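You operate a simulated robot arm through the tools that you are given. There is no shell and no other tool.

You are at the controls of a simulated robot arm. One attempt, no reset.

JOB
Bolt the yellow cover on the grey pedestal, crosswise: red, green, blue, white.

The check looks at the end state, three seconds after you hand in, the way a careful person would. Anything else that was tipped, shoved, dropped, spilled or broken makes it a failure. A push-on lid holds only when it is set on centred and level and pressed home; a screw cap is set on level and turned clockwise until tight.

ROBOT AND FRAMES
A 7-joint arm with a two-finger parallel gripper, fixed in place. Base frame: the origin is at the foot of the arm, x ahead of it, y to its left, z up; the work surface is at about z = 900. Units: mm, rad, N and s.
With the tool pointing down near the work surface it reaches from about 240 to 680 mm from the base axis. Its first joint turns from -1.152 to 1.152 rad. Payload 2.4 kg.
The tool frame sits at the grasp point between the pads (the TCP): z along the fingers, y along the line on which they close. The tips reach 30 mm beyond it. The gripper opens to 94 mm. The fingers are 28 mm wide and 10 mm thick; the gripper's body (50 by 96 mm) begins 55 mm behind the TCP.
Orientation is that of the tool frame in the base frame, as a unit quaternion [x, y, z, w]. With the fingers straight down and closing along the base's y, the tool's x points along the base's -x, its y along +y and its z along -z.

CONTROLS
- The arm moves only by the tool servo_tool. Its arguments are lists of equal length, an entry for each row: "xyz": the shift along the tool's x, y, z in mm, a list of three; "rotation": the turn, a rotation vector about the tool's x, y, z in rad, a list of three; "claw": the opening in per cent of the stroke, from 0 (shut) to 100 (fully open). In form: {"xyz": [[x, y, z], ...], "rotation": [[ax, ay, az], ...], "claw": [claw, ...]}. A call has 1 to 20 rows; each row is the pose to reach, as a shift and turn from the pose commanded when the call began, along the tool's axes at that moment. Each row takes 0.2 s and may step no farther than 50 mm and 0.15 rad from the row before; otherwise, or with a gripper value out of range, the whole call is refused. Where a pose cannot be reached the arm comes as near as it can. A force on the tool above 40 N (or 10 N above the force at the start of the call, whichever is more), or a blocked arm, ends the call early, and 0.2 s more pass. The fingers move at their own pace (about 153 mm/s each) and stop on an object; they squeeze with about 28 N. The grip force told is the motor's: it shows also when the fingers shut on nothing. Time passes only in rows, and 0.2 s behind the last, so rows that repeat a pose let the fingers close. The reply holds the time, the measured pose of the TCP, the force on the tool along the base axes, the opening and the grip force, in the units named above and with some noise, with the torque about the TCP (base axes, N m) and any sound that the robot's microphone picked up, and new pictures: "views" is both (left out), scene, wrist or none.
- Cameras (640 x 400 px; columns grow to the right, rows downward): "scene" is fixed at [50.1, 484, 1455.3]; the picture's right is [-0.74, -0.67, 0.00], its down [-0.30, 0.33, -0.89] and it looks along [0.60, -0.66, -0.45] (base axes); focal length 376 px, centre (320, 200). "wrist" rides on the gripper at [76, 14, -102] in the tool frame; the picture's right is [-0.18, 0.98, 0.00], its down [-0.75, -0.14, -0.64] and it looks along [-0.63, -0.12, 0.77] (tool axes); focal length 243 px, centre (320, 200). There is no depth. A picture from a camera that has moved, and an enlarged one, comes with that camera's place and axes in the base frame and with its lens. The place of the scene camera against the robot may be out by one fixed shift of up to 18 mm in any direction.
- close_up(camera, box): a new picture of the part [left, top, right, bottom] of that camera's present view, enlarged. It takes no simulated time.
- hand_in(): hands the job in; it is judged then, once.

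Nothing tells you positions but the pictures and the camera data. Unless the task says otherwise, let go and move clear before handing in.

The tools are called after "Call:" by a JSON object that holds its "fn" and its "kwargs". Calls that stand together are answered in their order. servo_tool: Moves the arm, as the interface text tells. Its arguments: {"type":"object","properties":{"xyz":{"type":"array","items":{"type":"array","items":{"type":"number"}}},"rotation":{"type":"array","items":{"type":"array","items":{"type":"number"}}},"claw":{"type":"array","items":{"type":"number"}},"views":{"type":"string","enum":["both","scene","wrist","none"]}},"required":["xyz","rotation","claw"]} The other tools are called the same way: close_up (camera, box) takes an enlarged picture of a part of a camera's view; hand_in () hands the job in.

At the start:

```text
clock: 0.0
position: [395.7, 236.7, 1206.7]
tcp_rot: [-0.001, 1.0, 0.0, 0.0]
ft_force: [0.0, 0.1, 0.2]
wrist_torque: [-0.02, -0.04, 0.0]
opening: 94.0
finger_force: 0.1
```

scene: 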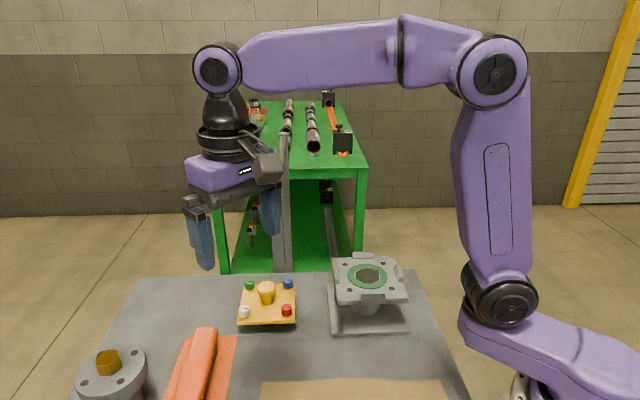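
wrist: 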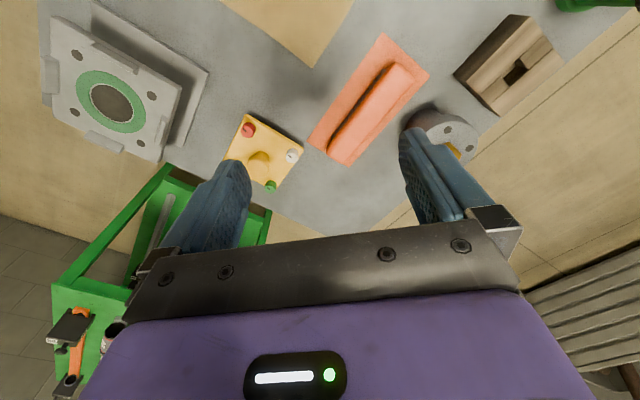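

I see a yellow cover with a knob and four coloured bolts, and a grey pedestal with a green gasket and four holes. I'll look closer before I move.

Call:
{"fn": "close_up", "kwargs": {"camera": "scene", "box": [220, 230, 420, 355]}}

Call:
{"fn": "close_up", "kwargs": {"camera": "wrist", "box": [200, 90, 330, 200]}}

Call:
{"fn": "close_up", "kwargs": {"camera": "wrist", "box": [20, 0, 220, 180]}}

Call:
{"fn": "close_up", "kwargs": {"camera": "scene", "box": [60, 300, 300, 400]}}

```text
3.20 times, centred on (320, 292) of scene
camera zoom: at [50.1, 484.0, 1455.3], right [-0.74, -0.67, 0.0], down [-0.3, 0.33, -0.89], along [0.6, -0.66, -0.45], focal length 1203 px, centre (320, -96)
```

zoom: 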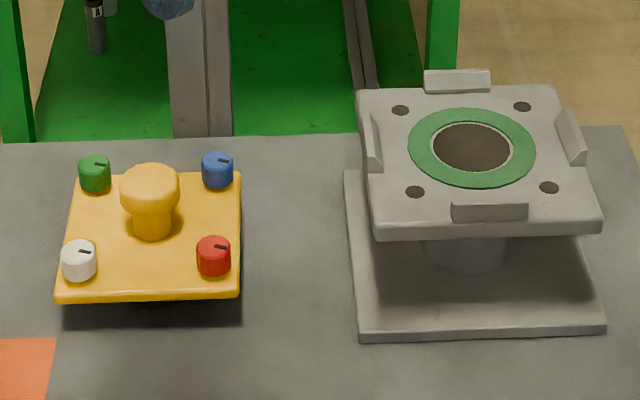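

```text
3.64 times, centred on (265, 145) of wrist
camera zoom: at [321.0, 249.7, 1308.1], right [0.18, 0.98, 0.0], down [0.75, -0.14, 0.64], along [0.63, -0.12, -0.77], focal length 882 px, centre (520, 400)
```

zoom: 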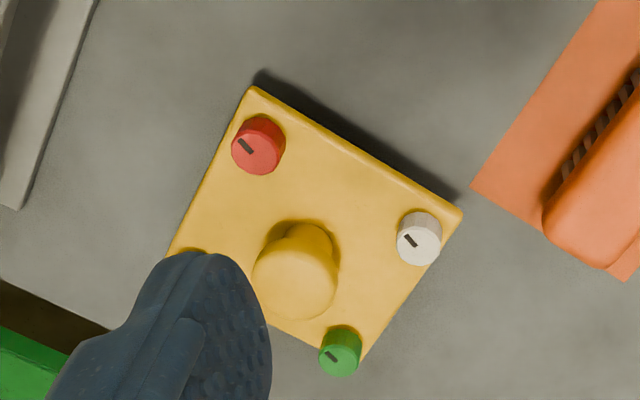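

```text
2.22 times, centred on (120, 90) of wrist
camera zoom: at [321.0, 249.7, 1308.1], right [0.18, 0.98, 0.0], down [0.75, -0.14, 0.64], along [0.63, -0.12, -0.77], focal length 539 px, centre (764, 444)
```

zoom: 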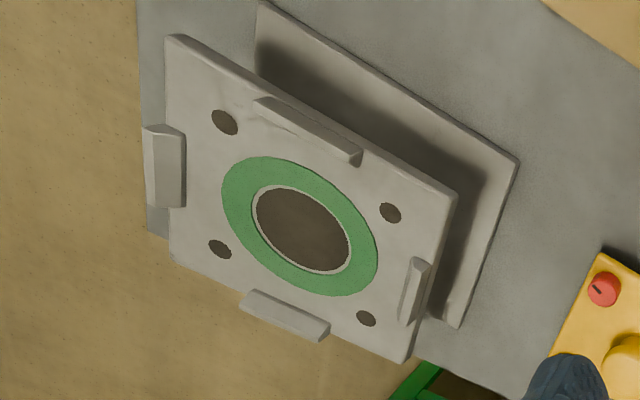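

```text
2.67 times, centred on (180, 350) of scene
camera zoom: at [50.1, 484.0, 1455.3], right [-0.74, -0.67, 0.0], down [-0.3, 0.33, -0.89], along [0.6, -0.66, -0.45], focal length 1002 px, centre (693, -200)
```

zoom: 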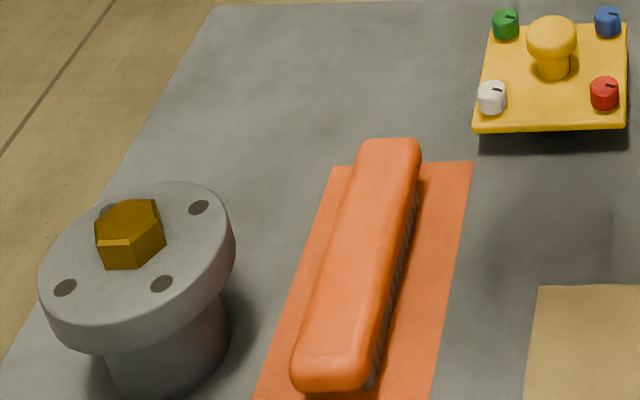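

The cover is at about (516, 107), with its bolts on the base x/y diagonals. The pedestal is at about (378, -39). I'll move above the cover for a better look.

Call:
{"fn": "servo_tool", "kwargs": {"xyz": [[-20, -22, 10], [-40, -44, 20], [-60, -66, 35], [-80, -88, 50], [-100, -110, 70], [-120, -130, 87], [-120, -130, 87]], "rotation": [[0, 0, 0], [0, 0, 0], [0, 0, 0], [0, 0, 0], [0, 0, 0], [0, 0, 0], [0, 0, 0]], "claw": [100, 100, 100, 100, 100, 100, 100]}}

```text
clock: 1.6
position: [516.0, 105.3, 1117.5]
tcp_rot: [0.0, 1.0, -0.001, 0.001]
ft_force: [-0.4, -0.2, 0.1]
wrist_torque: [-0.02, -0.02, -0.02]
opening: 93.7
finger_force: 0.0
camera wrist: at [441.7, 119.3, 1221.4], right [0.18, 0.98, 0.0], down [0.75, -0.14, 0.64], along [0.63, -0.12, -0.77], focal length 243 px, centre (320, 200)
```

scene: 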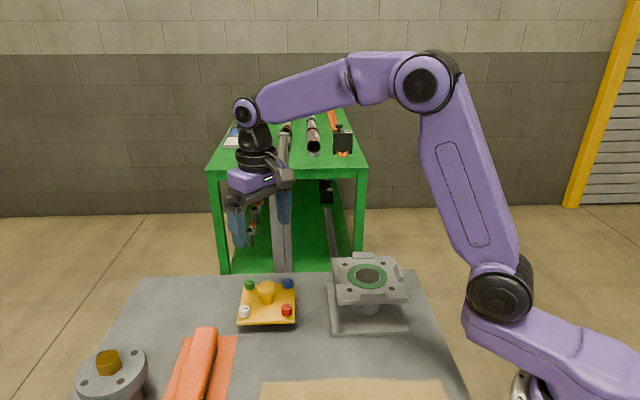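
wrist: 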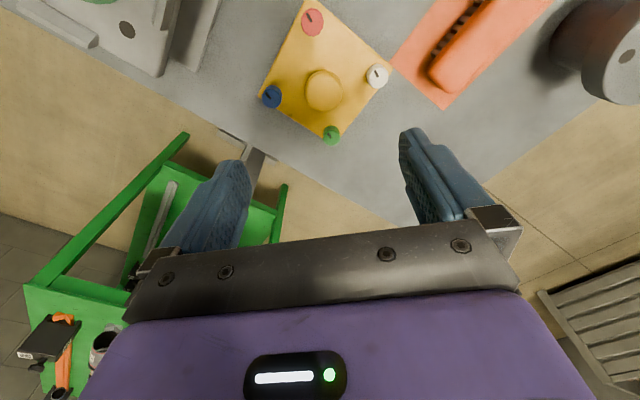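

Call:
{"fn": "close_up", "kwargs": {"camera": "wrist", "box": [240, 0, 400, 150]}}

```text
2.67 times, centred on (320, 75) of wrist
camera zoom: at [441.7, 119.3, 1221.4], right [0.18, 0.98, 0.0], down [0.75, -0.14, 0.64], along [0.63, -0.12, -0.77], focal length 647 px, centre (320, 533)
```

zoom: 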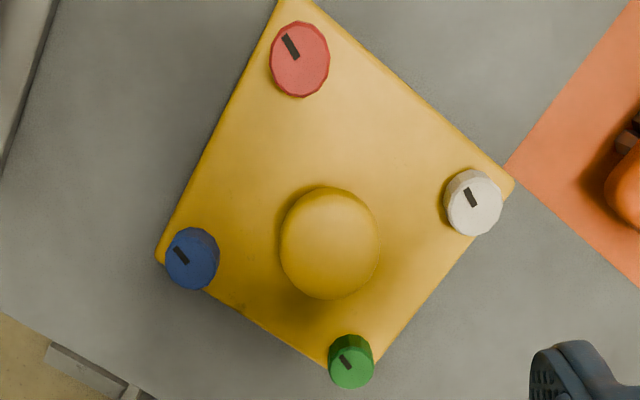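

The cover's bolts are at about z = 944 and its knob head at about z = 955. Next I'll survey the pedestal from above.

Call:
{"fn": "servo_tool", "kwargs": {"xyz": [[23, -24, -20], [46, -48, -40], [69, -72, -40], [92, -96, -40], [115, -120, -40], [138, -144, -40], [138, -144, -40]], "rotation": [[0, 0, 0], [0, 0, 0], [0, 0, 0], [0, 0, 0], [0, 0, 0], [0, 0, 0], [0, 0, 0]], "claw": [100, 100, 100, 100, 100, 100, 100], "views": "wrist"}}

Call:
{"fn": "close_up", "kwargs": {"camera": "wrist", "box": [220, 0, 420, 150]}}

```text
clock: 3.2
position: [376.4, -40.2, 1158.1]
tcp_rot: [0.0, 1.0, 0.0, -0.001]
ft_force: [-1.1, 0.3, -0.4]
wrist_torque: [-0.03, -0.02, 0.04]
opening: 94.0
finger_force: 0.1
camera wrist: at [301.9, -25.9, 1261.6], right [0.18, 0.98, 0.0], down [0.75, -0.14, 0.64], along [0.63, -0.12, -0.77], focal length 243 px, centre (320, 200)
```

wrist: 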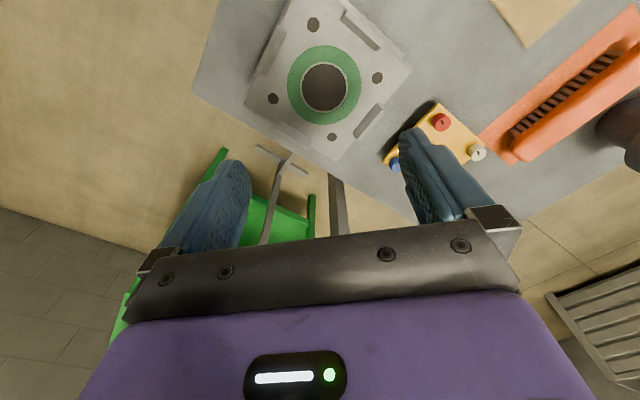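

```text
2.67 times, centred on (320, 75) of wrist
camera zoom: at [301.9, -25.9, 1261.6], right [0.18, 0.98, 0.0], down [0.75, -0.14, 0.64], along [0.63, -0.12, -0.77], focal length 647 px, centre (320, 533)
```

zoom: 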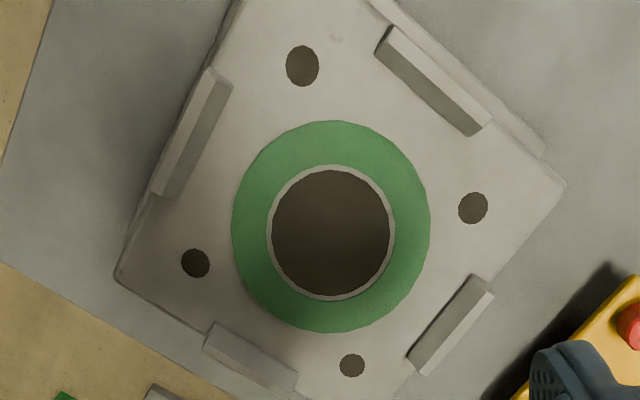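

The pedestal centre is at about (377.4, -35.5), with the hole plane at about z = 985 and the same 45° yaw as the cover. I'll go back above the cover knob with the claw partly open.

Call:
{"fn": "servo_tool", "kwargs": {"xyz": [[-23, 25, 0], [-46, 50, 0], [-69, 75, 20], [-92, 100, 40], [-115, 125, 60], [-138.6, 149.9, 85], [-138.6, 149.9, 108], [-138.6, 149.9, 108]], "rotation": [[0, 0, 0], [0, 0, 0], [0, 0, 0], [0, 0, 0], [0, 0, 0], [0, 0, 0], [0, 0, 0], [0, 0, 0]], "claw": [100, 90, 80, 66, 66, 66, 66, 66], "views": "both"}}

Call:
{"fn": "close_up", "kwargs": {"camera": "wrist", "box": [220, 0, 420, 200]}}

Call:
{"fn": "close_up", "kwargs": {"camera": "scene", "box": [200, 210, 340, 340]}}

```text
clock: 5.0
position: [516.3, 109.0, 1048.4]
tcp_rot: [-0.001, 1.0, -0.001, 0.0]
ft_force: [0.6, -0.1, 0.2]
wrist_torque: [0.0, 0.01, -0.01]
opening: 62.0
finger_force: 0.0
camera wrist: at [441.0, 123.3, 1151.3], right [0.18, 0.98, 0.0], down [0.75, -0.14, 0.64], along [0.63, -0.12, -0.77], focal length 243 px, centre (320, 200)
```

scene: 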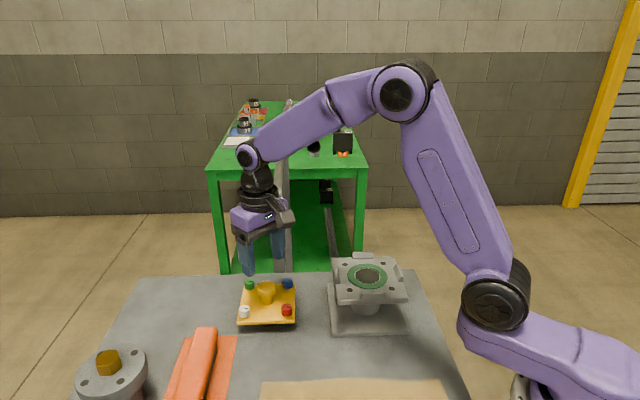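
wrist: 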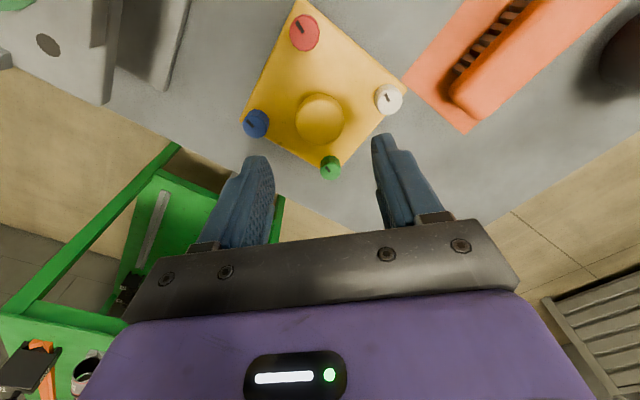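

```text
2.00 times, centred on (320, 100) of wrist
camera zoom: at [441.0, 123.3, 1151.3], right [0.18, 0.98, 0.0], down [0.75, -0.14, 0.64], along [0.63, -0.12, -0.77], focal length 485 px, centre (320, 400)
```

zoom: 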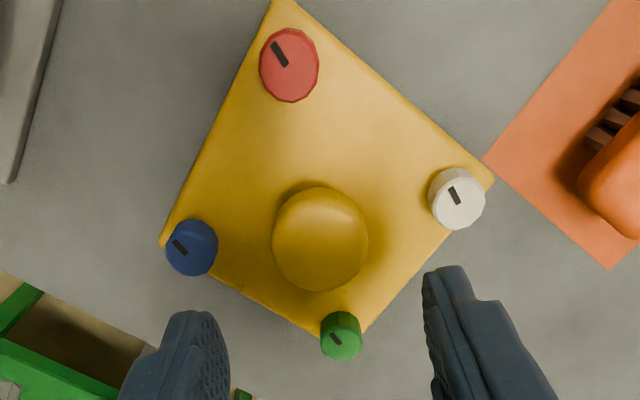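

```text
3.08 times, centred on (270, 275) of scene
camera zoom: at [50.1, 484.0, 1455.3], right [-0.74, -0.67, 0.0], down [-0.3, 0.33, -0.89], along [0.6, -0.66, -0.45], focal length 1157 px, centre (474, -31)
```

zoom: 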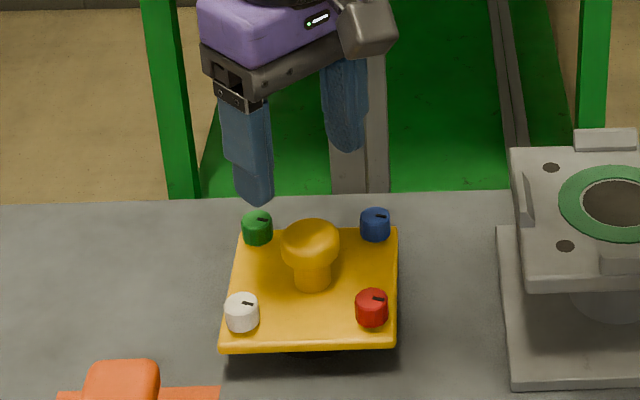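

I take the bolt tops to be at about z = 949, the knob head at about z = 962 and the plate at about z = 936. I'll come down around the knob and stop just above the plate.

Call:
{"fn": "servo_tool", "kwargs": {"xyz": [[2, 0.6, 10], [2, 0.6, 25], [2, 0.6, 40], [2, 0.6, 52], [2, 0.6, 62], [2, 0.6, 70], [2, 0.6, 74], [2, 0.6, 74]], "rotation": [[0, 0, 0], [0, 0, 0], [0, 0, 0], [0, 0, 0], [0, 0, 0], [0, 0, 0], [0, 0, 0], [0, 0, 0]], "claw": [66, 66, 66, 66, 66, 66, 66, 66], "views": "both"}}

Call:
{"fn": "close_up", "kwargs": {"camera": "wrist", "box": [220, 50, 420, 250]}}

Call:
{"fn": "close_up", "kwargs": {"camera": "scene", "box": [220, 250, 320, 340]}}

```text
clock: 6.8
position: [513.4, 111.8, 977.0]
tcp_rot: [-0.001, 1.0, 0.0, 0.0]
ft_force: [-0.3, -0.3, 0.2]
wrist_torque: [0.0, -0.02, -0.03]
opening: 62.1
finger_force: 0.0
camera wrist: at [438.9, 125.9, 1079.7], right [0.18, 0.98, 0.0], down [0.75, -0.14, 0.64], along [0.63, -0.12, -0.77], focal length 243 px, centre (320, 200)
```

scene: 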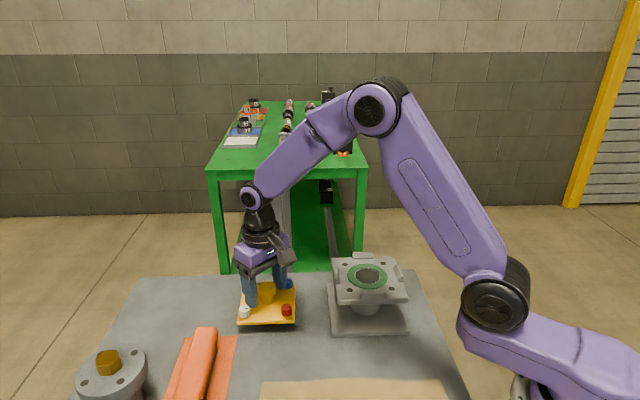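
wrist: 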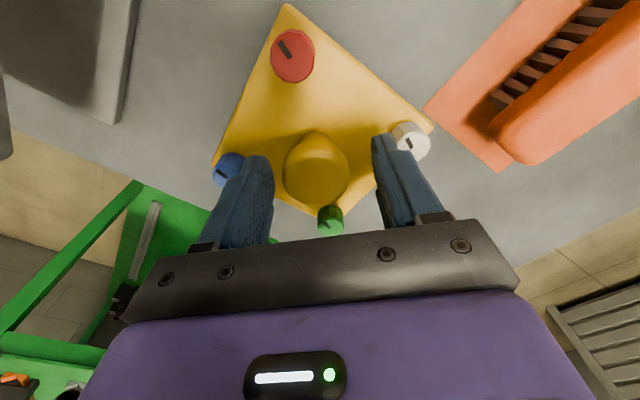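

```text
2.00 times, centred on (320, 150) of wrist
camera zoom: at [438.9, 125.9, 1079.7], right [0.18, 0.98, 0.0], down [0.75, -0.14, 0.64], along [0.63, -0.12, -0.77], focal length 485 px, centre (320, 300)
```

zoom: 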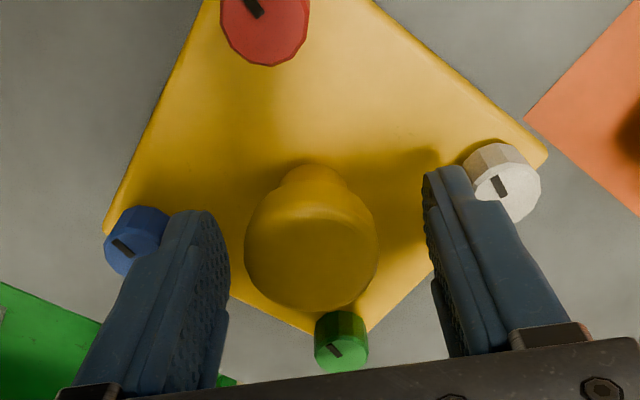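

```text
4.44 times, centred on (270, 295) of scene
camera zoom: at [50.1, 484.0, 1455.3], right [-0.74, -0.67, 0.0], down [-0.3, 0.33, -0.89], along [0.6, -0.66, -0.45], focal length 1671 px, centre (542, -222)
```

zoom: 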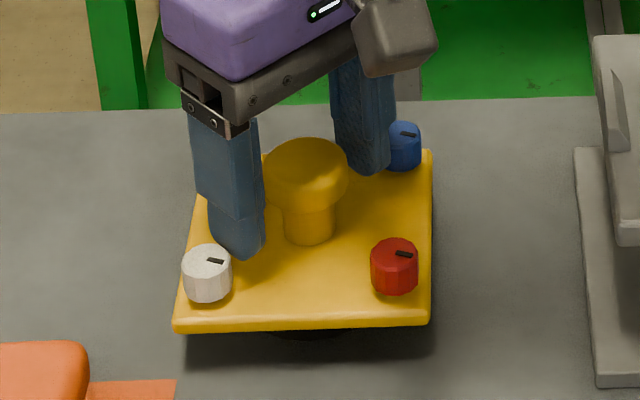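

The knob sits about 2 mm to the -y side of the finger midline. I'll correct that, drop 5 mm and close.

Call:
{"fn": "servo_tool", "kwargs": {"xyz": [[0.5, -1.5, 2], [1, -2, 5], [1, -2, 5], [1, -2, 5], [1, -2, 5], [1, -2, 5]], "rotation": [[0, 0, 0], [0, 0, 0], [0, 0, 0], [0, 0, 0], [0, 0, 0], [0, 0, 0]], "claw": [66, 66, 50, 30, 10, 0], "views": "both"}}

Call:
{"fn": "close_up", "kwargs": {"camera": "wrist", "box": [220, 50, 420, 250]}}

Call:
{"fn": "close_up", "kwargs": {"camera": "scene", "box": [220, 250, 320, 340]}}

```text
clock: 8.2
position: [513.0, 110.1, 971.5]
tcp_rot: [0.0, 1.0, 0.0, -0.001]
ft_force: [-0.1, 5.2, 0.6]
wrist_torque: [0.15, -0.08, -0.01]
opening: 36.6
finger_force: 28.1
camera wrist: at [438.2, 123.5, 1074.2], right [0.18, 0.98, 0.0], down [0.75, -0.14, 0.64], along [0.63, -0.12, -0.77], focal length 243 px, centre (320, 200)
```

scene: 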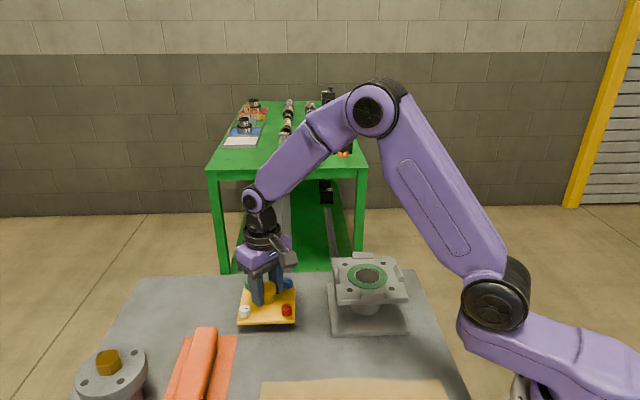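
wrist: 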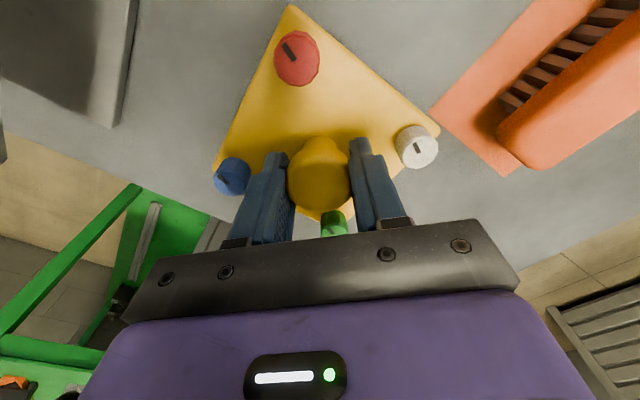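

```text
2.00 times, centred on (320, 150) of wrist
camera zoom: at [438.2, 123.5, 1074.2], right [0.18, 0.98, 0.0], down [0.75, -0.14, 0.64], along [0.63, -0.12, -0.77], focal length 485 px, centre (320, 300)
```

zoom: 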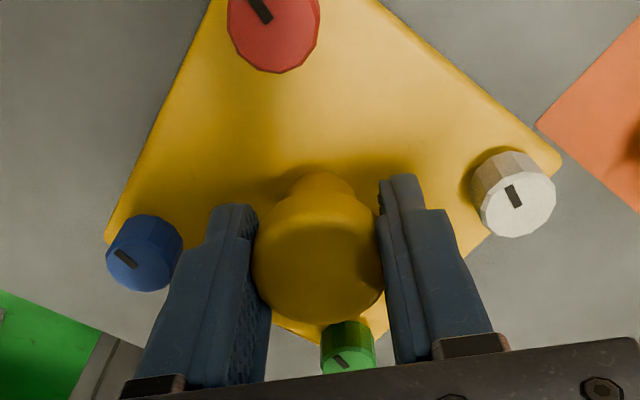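

```text
4.44 times, centred on (270, 295) of scene
camera zoom: at [50.1, 484.2, 1455.3], right [-0.74, -0.67, 0.0], down [-0.3, 0.33, -0.89], along [0.6, -0.66, -0.45], focal length 1671 px, centre (542, -222)
```

zoom: 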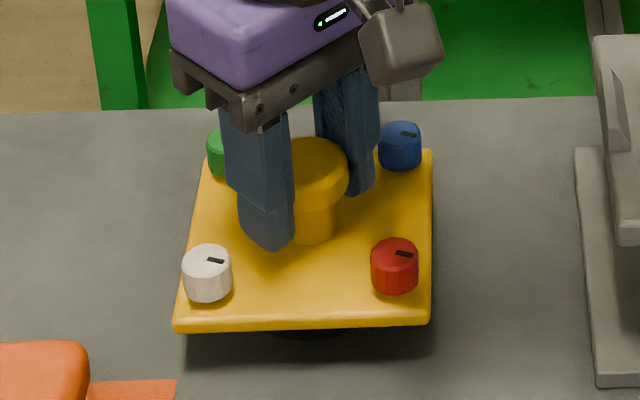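

The grip reads 36.6 mm and 28 N. I'll lift straight up and check that the cover stays level.

Call:
{"fn": "servo_tool", "kwargs": {"xyz": [[0, 0, -5], [0, 0, -12], [0, 0, -25], [0, 0, -45], [0, 0, -70], [0, 0, -95], [0, 0, -120], [0, 0, -140], [0, 0, -140]], "rotation": [[0, 0, 0], [0, 0, 0], [0, 0, 0], [0, 0, 0], [0, 0, 0], [0, 0, 0], [0, 0, 0], [0, 0, 0], [0, 0, 0]], "claw": [0, 0, 0, 0, 0, 0, 0, 0, 0], "views": "both"}}

Call:
{"fn": "close_up", "kwargs": {"camera": "scene", "box": [200, 180, 340, 310]}}

Call:
{"fn": "close_up", "kwargs": {"camera": "wrist", "box": [200, 0, 440, 240]}}

```text
clock: 10.2
position: [511.4, 110.1, 1112.1]
tcp_rot: [0.0, 1.0, 0.0, 0.0]
ft_force: [-0.3, -0.5, -9.6]
wrist_torque: [-0.01, -0.01, 0.0]
opening: 36.4
finger_force: 28.3
camera wrist: at [437.5, 124.1, 1214.3], right [0.18, 0.98, 0.0], down [0.75, -0.14, 0.64], along [0.63, -0.12, -0.77], focal length 243 px, centre (320, 200)
```

scene: 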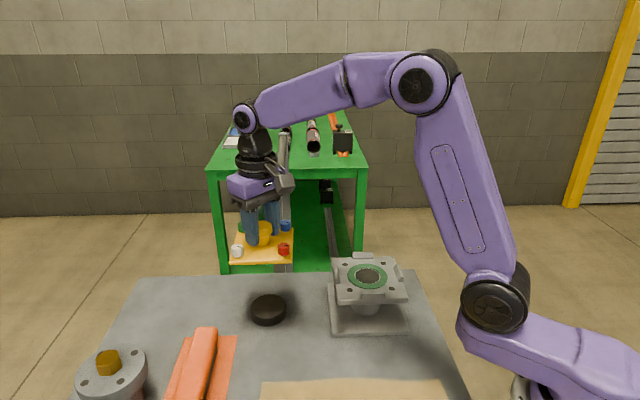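
wrist: 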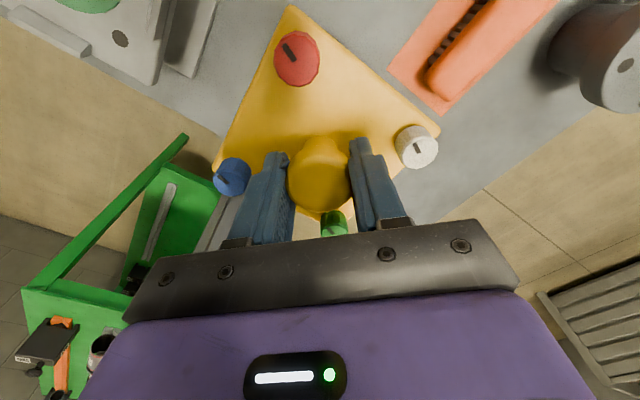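

```text
3.08 times, centred on (270, 245) of scene
camera zoom: at [50.2, 484.1, 1455.3], right [-0.74, -0.67, 0.0], down [-0.3, 0.33, -0.89], along [0.6, -0.66, -0.45], focal length 1157 px, centre (474, 62)
```

zoom: 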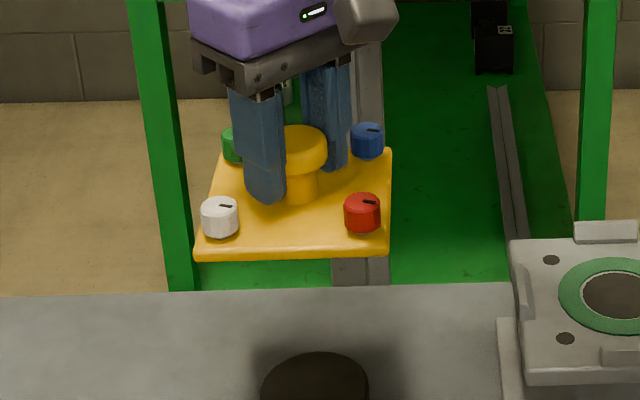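

```text
1.67 times, centred on (320, 120) of wrist
camera zoom: at [437.5, 124.1, 1214.3], right [0.18, 0.98, 0.0], down [0.75, -0.14, 0.64], along [0.63, -0.12, -0.77], focal length 404 px, centre (320, 333)
```

zoom: 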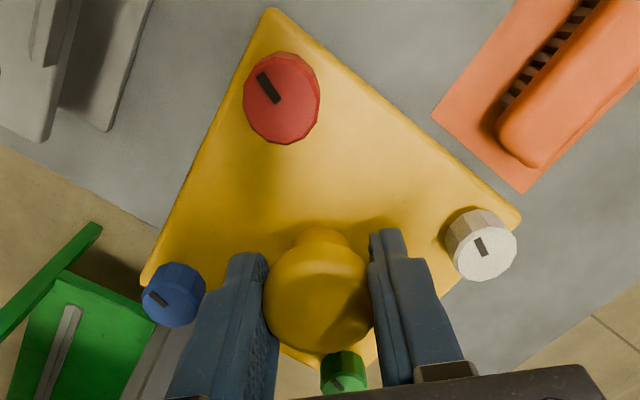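

The cover was resting on a black puck and came up level, with about 1 kg in the grip. I'll zoom in on the bolts to see how it sits in the grip.

Call:
{"fn": "close_up", "kwargs": {"camera": "wrist", "box": [200, 130, 280, 210]}}

Call:
{"fn": "close_up", "kwargs": {"camera": "wrist", "box": [370, 110, 450, 190]}}

Call:
{"fn": "close_up", "kwargs": {"camera": "wrist", "box": [250, 10, 350, 110]}}

Call:
{"fn": "close_up", "kwargs": {"camera": "scene", "box": [220, 210, 310, 270]}}

```text
5.00 times, centred on (240, 170) of wrist
camera zoom: at [437.5, 124.1, 1214.3], right [0.18, 0.98, 0.0], down [0.75, -0.14, 0.64], along [0.63, -0.12, -0.77], focal length 1213 px, centre (720, 350)
```

zoom: 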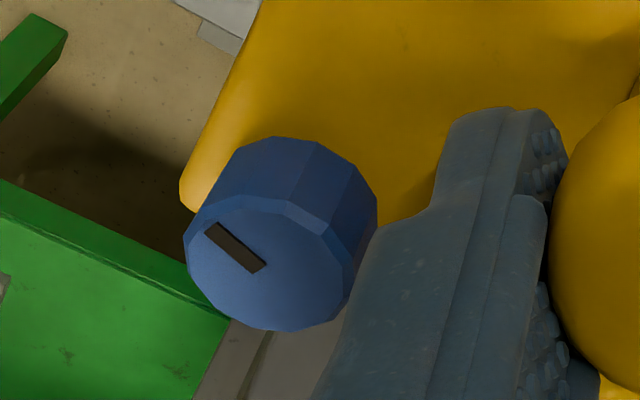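

```text
5.00 times, centred on (410, 150) of wrist
camera zoom: at [437.5, 124.1, 1214.3], right [0.18, 0.98, 0.0], down [0.75, -0.14, 0.64], along [0.63, -0.12, -0.77], focal length 1213 px, centre (-130, 450)
```

zoom: 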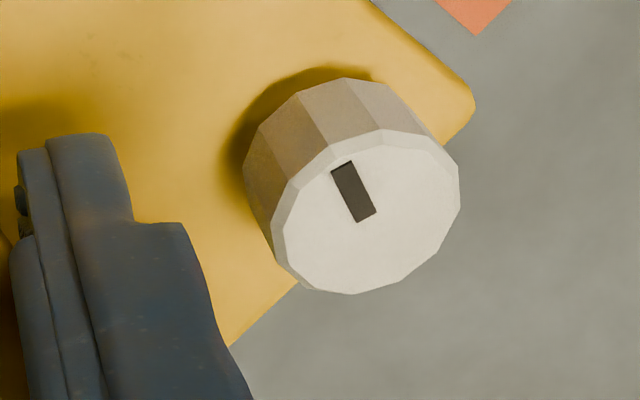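

```text
4.00 times, centred on (300, 60) of wrist
camera zoom: at [437.5, 124.1, 1214.3], right [0.18, 0.98, 0.0], down [0.75, -0.14, 0.64], along [0.63, -0.12, -0.77], focal length 970 px, centre (400, 760)
```

zoom: 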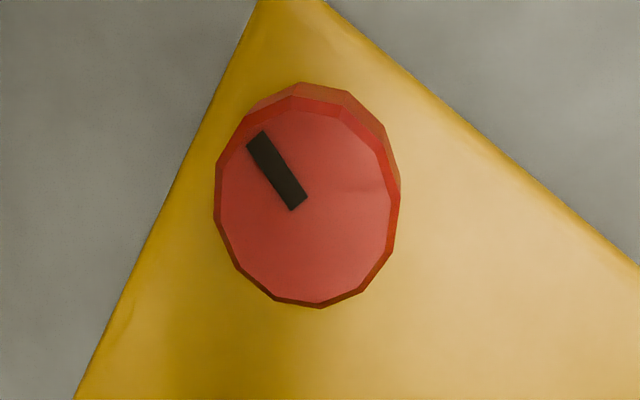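

```text
6.67 times, centred on (265, 240) of scene
camera zoom: at [50.2, 484.1, 1455.3], right [-0.74, -0.67, 0.0], down [-0.3, 0.33, -0.89], along [0.6, -0.66, -0.45], focal length 2506 px, centre (687, -67)
```

zoom: 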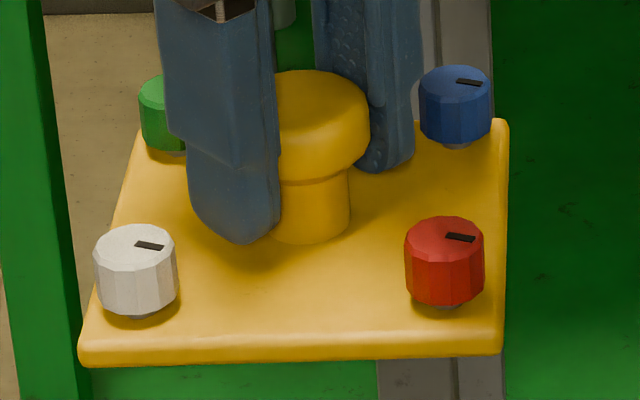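

The cover is level and square in the grip. Its centre is 76 mm ahead of the camera and 14 mm to the -y side. I'll carry it over the pedestal at this height.

Call:
{"fn": "servo_tool", "kwargs": {"xyz": [[10, -11, 0], [30, -32, 0], [55, -58, 0], [80, -85, 0], [105, -112, 0], [125, -133, 0], [136, -145, 0], [136, -145, 0], [136, -145, 0]], "rotation": [[0, 0, 0], [0, 0, 0], [0, 0, 0], [0, 0, 0], [0, 0, 0], [0, 0, 0], [0, 0, 0], [0, 0, 0], [0, 0, 0]], "claw": [0, 0, 0, 0, 0, 0, 0, 0, 0], "views": "both"}}

Call:
{"fn": "close_up", "kwargs": {"camera": "wrist", "box": [180, 0, 460, 240]}}

Call:
{"fn": "close_up", "kwargs": {"camera": "scene", "box": [300, 190, 430, 320]}}

```text
clock: 12.2
position: [377.7, -35.3, 1111.0]
tcp_rot: [0.0, 1.0, 0.0, -0.001]
ft_force: [0.1, 0.0, -10.5]
wrist_torque: [0.04, 0.0, 0.03]
opening: 36.4
finger_force: 28.1
camera wrist: at [303.0, -21.2, 1213.9], right [0.18, 0.98, 0.0], down [0.75, -0.14, 0.64], along [0.63, -0.12, -0.77], focal length 243 px, centre (320, 200)
```

scene: 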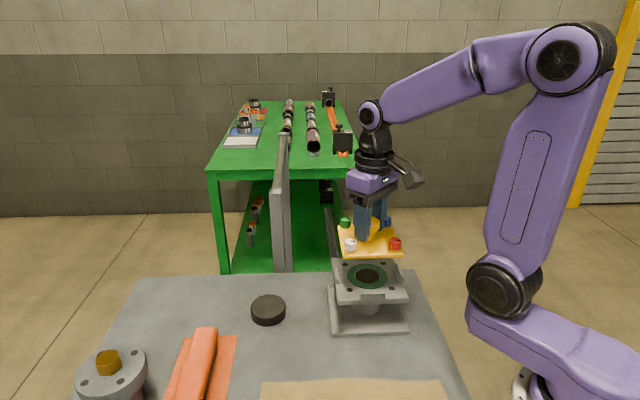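
wrist: 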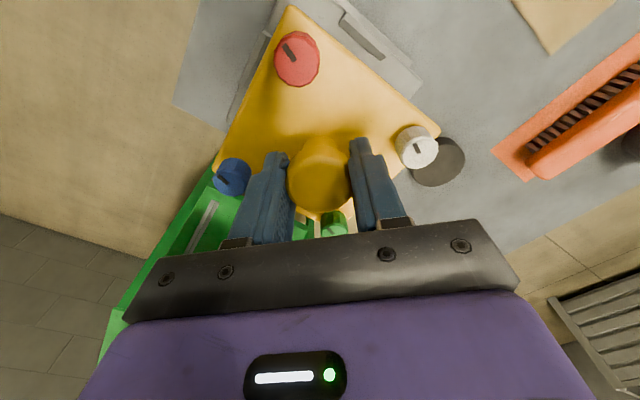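

```text
1.67 times, centred on (320, 120) of wrist
camera zoom: at [303.0, -21.2, 1213.9], right [0.18, 0.98, 0.0], down [0.75, -0.14, 0.64], along [0.63, -0.12, -0.77], focal length 404 px, centre (320, 333)
```

zoom: 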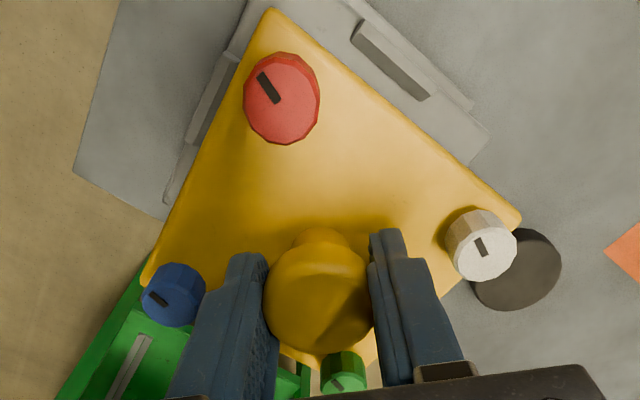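

```text
3.08 times, centred on (365, 255) of scene
camera zoom: at [50.2, 484.0, 1455.3], right [-0.74, -0.67, 0.0], down [-0.3, 0.33, -0.89], along [0.6, -0.66, -0.45], focal length 1157 px, centre (182, 31)
```

zoom: 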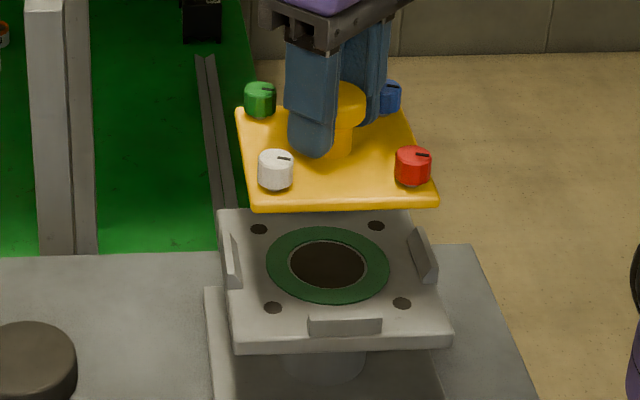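

The cover is over the pedestal, about 1.5 mm too far in +x. I'll correct that and descend to just above the lugs.

Call:
{"fn": "servo_tool", "kwargs": {"xyz": [[0.5, 0, 10], [1.0, 0, 20], [1.5, -0.2, 30], [1.5, -0.2, 40], [1.5, -0.2, 48], [1.5, -0.2, 48], [1.5, -0.2, 48]], "rotation": [[0, 0, 0], [0, 0, 0], [0, 0, 0], [0, 0, 0], [0, 0, 0], [0, 0, 0], [0, 0, 0]], "claw": [0, 0, 0, 0, 0, 0, 0], "views": "wrist"}}

Call:
{"fn": "close_up", "kwargs": {"camera": "wrist", "box": [180, 0, 460, 240]}}

Call:
{"fn": "close_up", "kwargs": {"camera": "scene", "box": [310, 220, 430, 310]}}

```text
clock: 13.8
position: [375.7, -34.2, 1062.8]
tcp_rot: [0.0, 1.0, 0.0, -0.001]
ft_force: [-0.1, 0.3, -10.3]
wrist_torque: [-0.01, 0.02, 0.0]
opening: 36.6
finger_force: 27.5
camera wrist: at [302.5, -21.2, 1165.8], right [0.18, 0.98, 0.0], down [0.75, -0.14, 0.64], along [0.63, -0.12, -0.77], focal length 243 px, centre (320, 200)
```

wrist: 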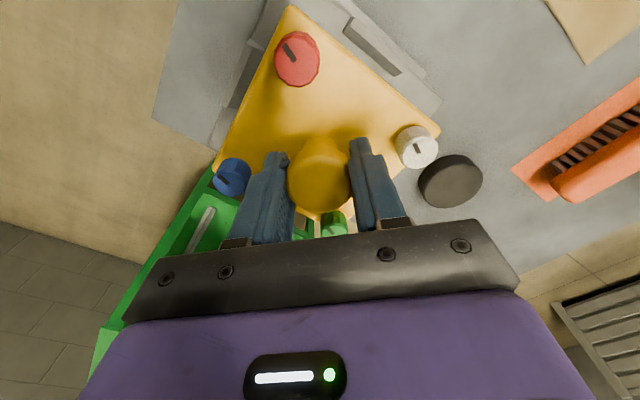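

```text
1.67 times, centred on (320, 120) of wrist
camera zoom: at [302.5, -21.2, 1165.8], right [0.18, 0.98, 0.0], down [0.75, -0.14, 0.64], along [0.63, -0.12, -0.77], focal length 404 px, centre (320, 333)
```

zoom: 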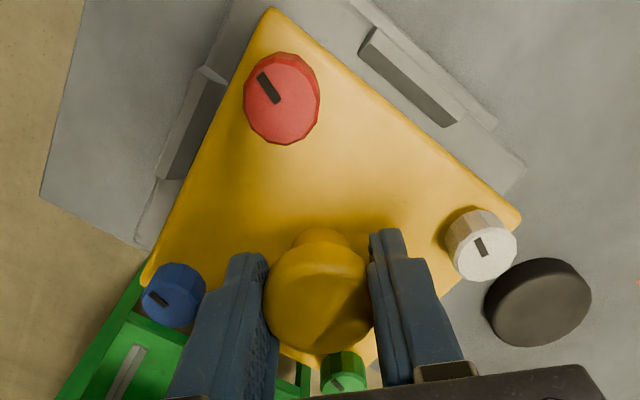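

```text
4.44 times, centred on (370, 265) of scene
camera zoom: at [50.2, 484.0, 1455.3], right [-0.74, -0.67, 0.0], down [-0.3, 0.33, -0.89], along [0.6, -0.66, -0.45], focal length 1671 px, centre (98, -89)
```

zoom: 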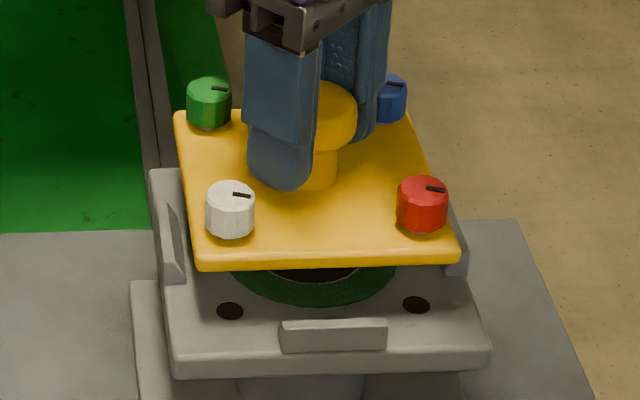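

Left to right the cover is aligned with the holes, but x may still be off by a millimetre or so. I'll zoom in to measure it better before lowering.

Call:
{"fn": "close_up", "kwargs": {"camera": "wrist", "box": [320, 0, 420, 70]}}

Call:
{"fn": "close_up", "kwargs": {"camera": "wrist", "box": [210, 20, 310, 120]}}

Call:
{"fn": "close_up", "kwargs": {"camera": "scene", "box": [330, 255, 410, 310]}}

Call:
{"fn": "close_up", "kwargs": {"camera": "scene", "box": [330, 220, 410, 275]}}

```text
5.71 times, centred on (370, 35) of wrist
camera zoom: at [302.5, -21.2, 1165.8], right [0.18, 0.98, 0.0], down [0.75, -0.14, 0.64], along [0.63, -0.12, -0.77], focal length 1386 px, centre (34, 1143)
```

zoom: 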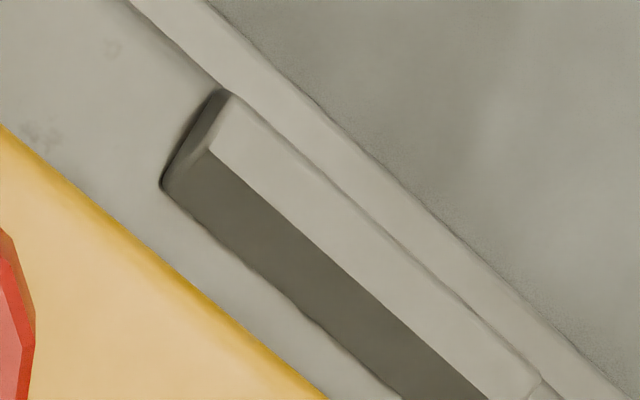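

```text
4.00 times, centred on (260, 70) of wrist
camera zoom: at [302.5, -21.2, 1165.8], right [0.18, 0.98, 0.0], down [0.75, -0.14, 0.64], along [0.63, -0.12, -0.77], focal length 970 px, centre (560, 720)
```

zoom: 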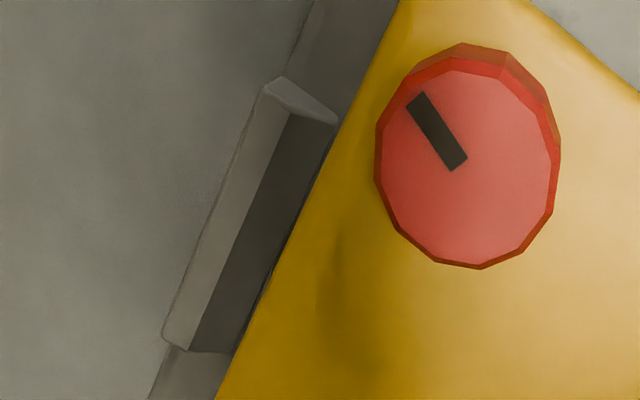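

```text
7.27 times, centred on (370, 282) of scene
camera zoom: at [50.2, 484.0, 1455.3], right [-0.74, -0.67, 0.0], down [-0.3, 0.33, -0.89], along [0.6, -0.66, -0.45], focal length 2734 px, centre (-44, -400)
```

zoom: 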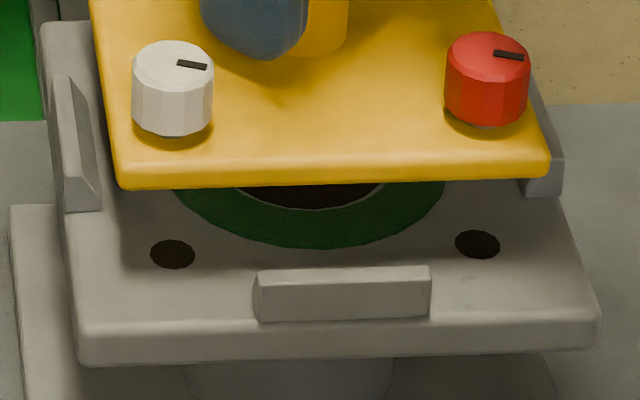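

```text
7.27 times, centred on (370, 248) of scene
camera zoom: at [50.2, 484.0, 1455.3], right [-0.74, -0.67, 0.0], down [-0.3, 0.33, -0.89], along [0.6, -0.66, -0.45], focal length 2734 px, centre (-44, -146)
```

zoom: 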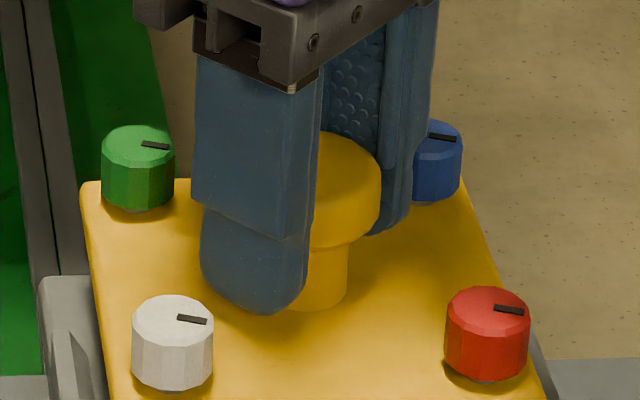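

The estimates agree to within about 1 mm, and I make the remaining offset roughly (-0.8, -0.5) mm. I'll apply that and lower in small steps.

Call:
{"fn": "servo_tool", "kwargs": {"xyz": [[0.8, -0.5, 4], [0.8, -0.5, 9], [0.8, -0.5, 14], [0.8, -0.5, 18], [0.8, -0.5, 18]], "rotation": [[0, 0, 0], [0, 0, 0], [0, 0, 0], [0, 0, 0], [0, 0, 0]], "claw": [0, 0, 0, 0, 0], "views": "wrist"}}

Call:
{"fn": "close_up", "kwargs": {"camera": "scene", "box": [320, 230, 420, 310]}}

Call:
{"fn": "close_up", "kwargs": {"camera": "wrist", "box": [210, 0, 430, 140]}}

```text
clock: 15.0
position: [374.2, -35.8, 1044.2]
tcp_rot: [0.0, 1.0, 0.0, 0.0]
ft_force: [0.2, 0.9, -9.8]
wrist_torque: [-0.01, -0.02, 0.0]
opening: 36.8
finger_force: 28.3
camera wrist: at [301.0, -21.7, 1146.8], right [0.18, 0.98, 0.0], down [0.75, -0.14, 0.64], along [0.63, -0.12, -0.77], focal length 243 px, centre (320, 200)
```

wrist: 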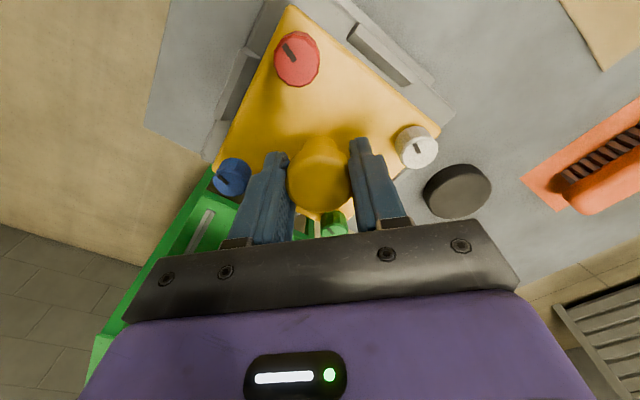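

```text
5.00 times, centred on (370, 270) of scene
camera zoom: at [50.2, 484.0, 1455.3], right [-0.74, -0.67, 0.0], down [-0.3, 0.33, -0.89], along [0.6, -0.66, -0.45], focal length 1879 px, centre (70, -150)
```

zoom: 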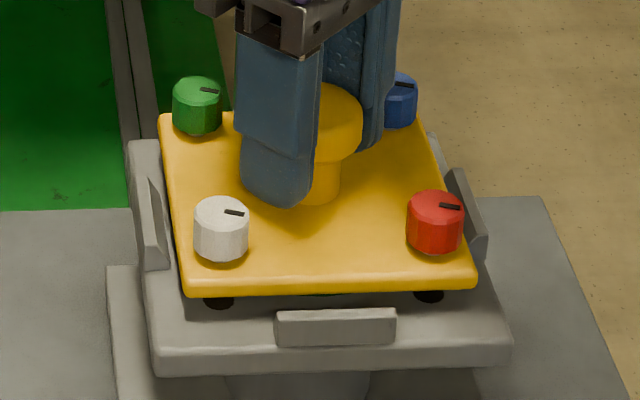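

```text
2.86 times, centred on (320, 70) of wrist
camera zoom: at [301.0, -21.7, 1146.8], right [0.18, 0.98, 0.0], down [0.75, -0.14, 0.64], along [0.63, -0.12, -0.77], focal length 693 px, centre (320, 571)
```

zoom: 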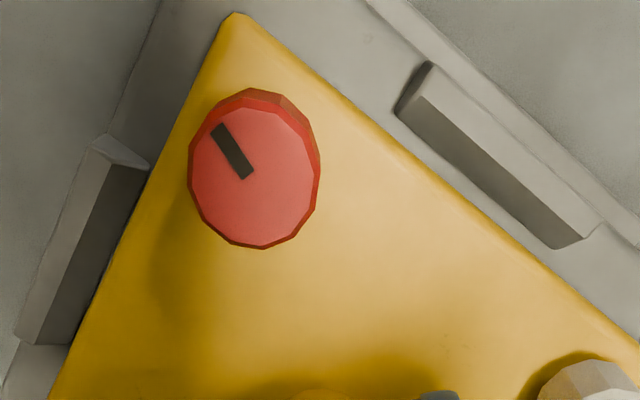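

The cover is centred between the lugs to within about a millimetre. I'll lower it gently to contact.

Call:
{"fn": "servo_tool", "kwargs": {"xyz": [[0, 0, 3], [0, 0, 5], [0, 0, 7], [0, 0, 8], [0, 0, 9], [0, 0, 9], [0, 0, 9]], "rotation": [[0, 0, 0], [0, 0, 0], [0, 0, 0], [0, 0, 0], [0, 0, 0], [0, 0, 0], [0, 0, 0]], "claw": [0, 0, 0, 0, 0, 0, 0], "views": "wrist"}}

Call:
{"fn": "close_up", "kwargs": {"camera": "scene", "box": [320, 230, 420, 310]}}

Call:
{"fn": "close_up", "kwargs": {"camera": "wrist", "box": [210, 0, 430, 140]}}

```text
clock: 16.6
position: [375.6, -35.5, 1036.8]
tcp_rot: [0.0, 1.0, 0.0, 0.0]
ft_force: [-0.6, 0.1, -9.9]
wrist_torque: [0.01, -0.03, 0.02]
opening: 36.5
finger_force: 27.8
camera wrist: at [301.1, -21.9, 1139.0], right [0.18, 0.98, 0.0], down [0.75, -0.14, 0.64], along [0.63, -0.12, -0.77], focal length 243 px, centre (320, 200)
```

wrist: 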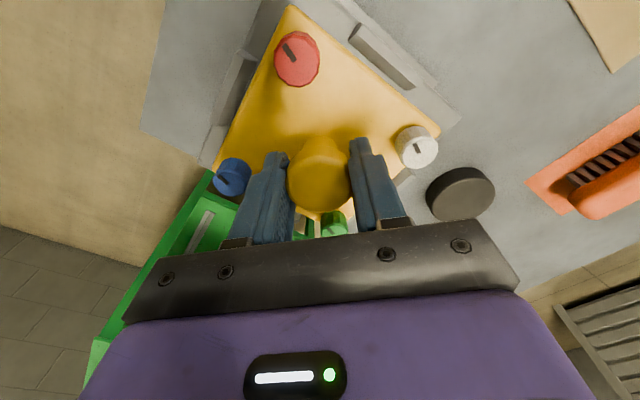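

```text
5.00 times, centred on (370, 270) of scene
camera zoom: at [50.2, 484.0, 1455.3], right [-0.74, -0.67, 0.0], down [-0.3, 0.33, -0.89], along [0.6, -0.66, -0.45], focal length 1879 px, centre (70, -150)
```

zoom: 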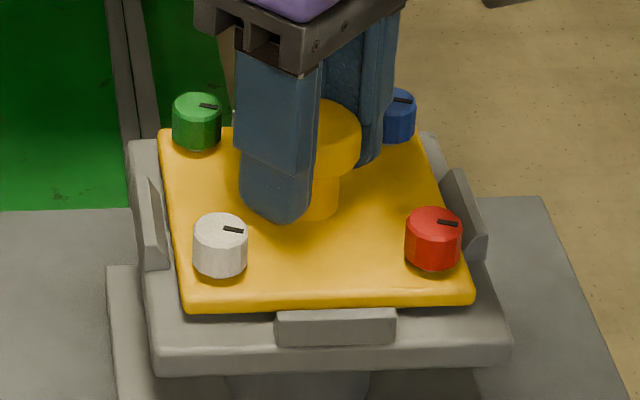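

```text
2.86 times, centred on (320, 70) of wrist
camera zoom: at [301.1, -21.9, 1139.0], right [0.18, 0.98, 0.0], down [0.75, -0.14, 0.64], along [0.63, -0.12, -0.77], focal length 693 px, centre (320, 571)
```

zoom: 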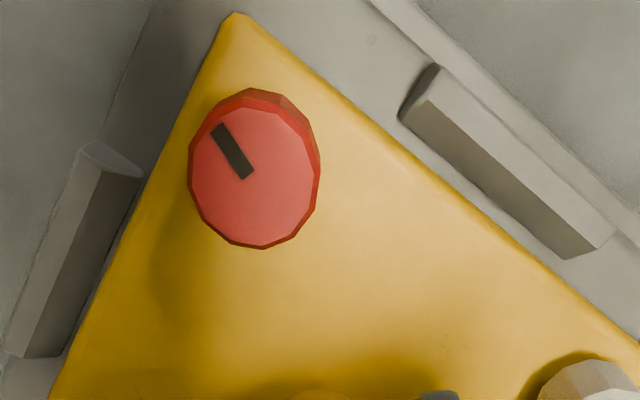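

The cover is a few millimetres above the seat. I'll zoom in on the gaps at the lugs before the final drop.

Call:
{"fn": "close_up", "kwargs": {"camera": "scene", "box": [335, 250, 365, 295]}}

Call:
{"fn": "close_up", "kwargs": {"camera": "scene", "box": [390, 250, 425, 295]}}

Call:
{"fn": "close_up", "kwargs": {"camera": "wrist", "box": [205, 40, 275, 140]}}

Call:
{"fn": "close_up", "kwargs": {"camera": "wrist", "box": [330, 15, 430, 95]}}

```text
8.89 times, centred on (350, 272) of scene
camera zoom: at [50.2, 484.0, 1455.3], right [-0.74, -0.67, 0.0], down [-0.3, 0.33, -0.89], along [0.6, -0.66, -0.45], focal length 3341 px, centre (53, -444)
```

zoom: 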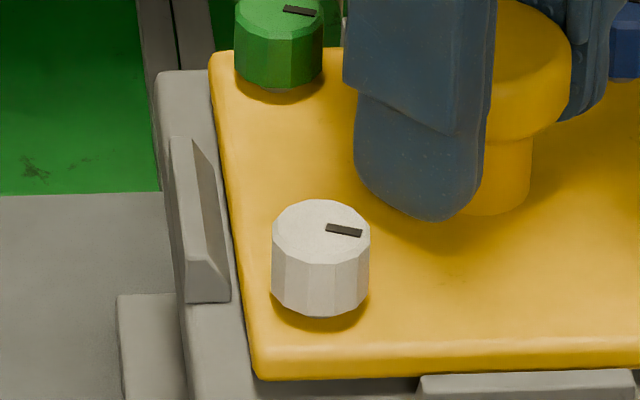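

```text
8.89 times, centred on (408, 272) of scene
camera zoom: at [50.2, 484.0, 1455.3], right [-0.74, -0.67, 0.0], down [-0.3, 0.33, -0.89], along [0.6, -0.66, -0.45], focal length 3341 px, centre (-458, -444)
```

zoom: 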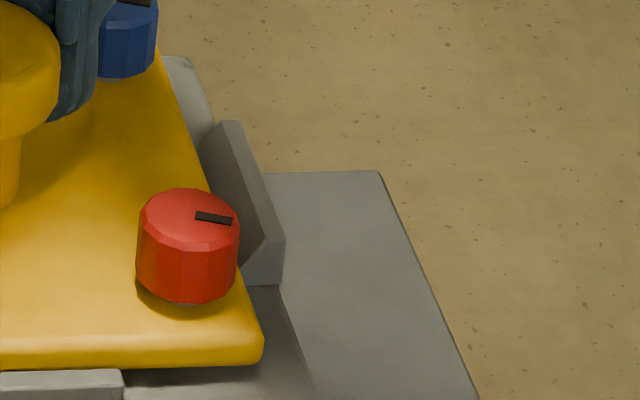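

```text
4.00 times, centred on (240, 90) of wrist
camera zoom: at [301.1, -21.9, 1139.0], right [0.18, 0.98, 0.0], down [0.75, -0.14, 0.64], along [0.63, -0.12, -0.77], focal length 970 px, centre (640, 640)
```

zoom: 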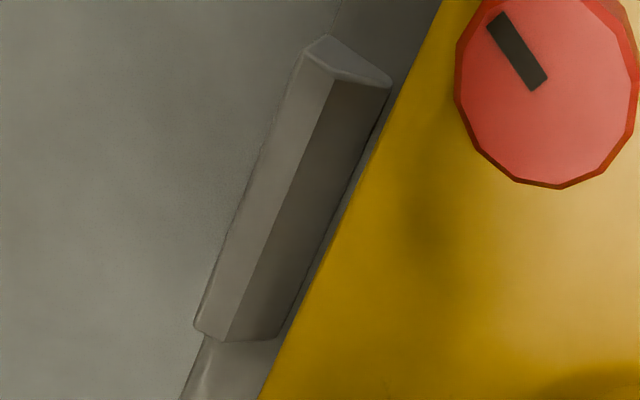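

```text
5.00 times, centred on (380, 55) of wrist
camera zoom: at [301.1, -21.9, 1139.0], right [0.18, 0.98, 0.0], down [0.75, -0.14, 0.64], along [0.63, -0.12, -0.77], focal length 1213 px, centre (20, 925)
```

zoom: 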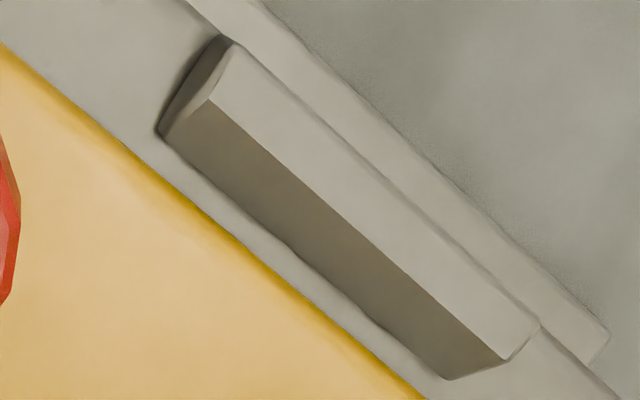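

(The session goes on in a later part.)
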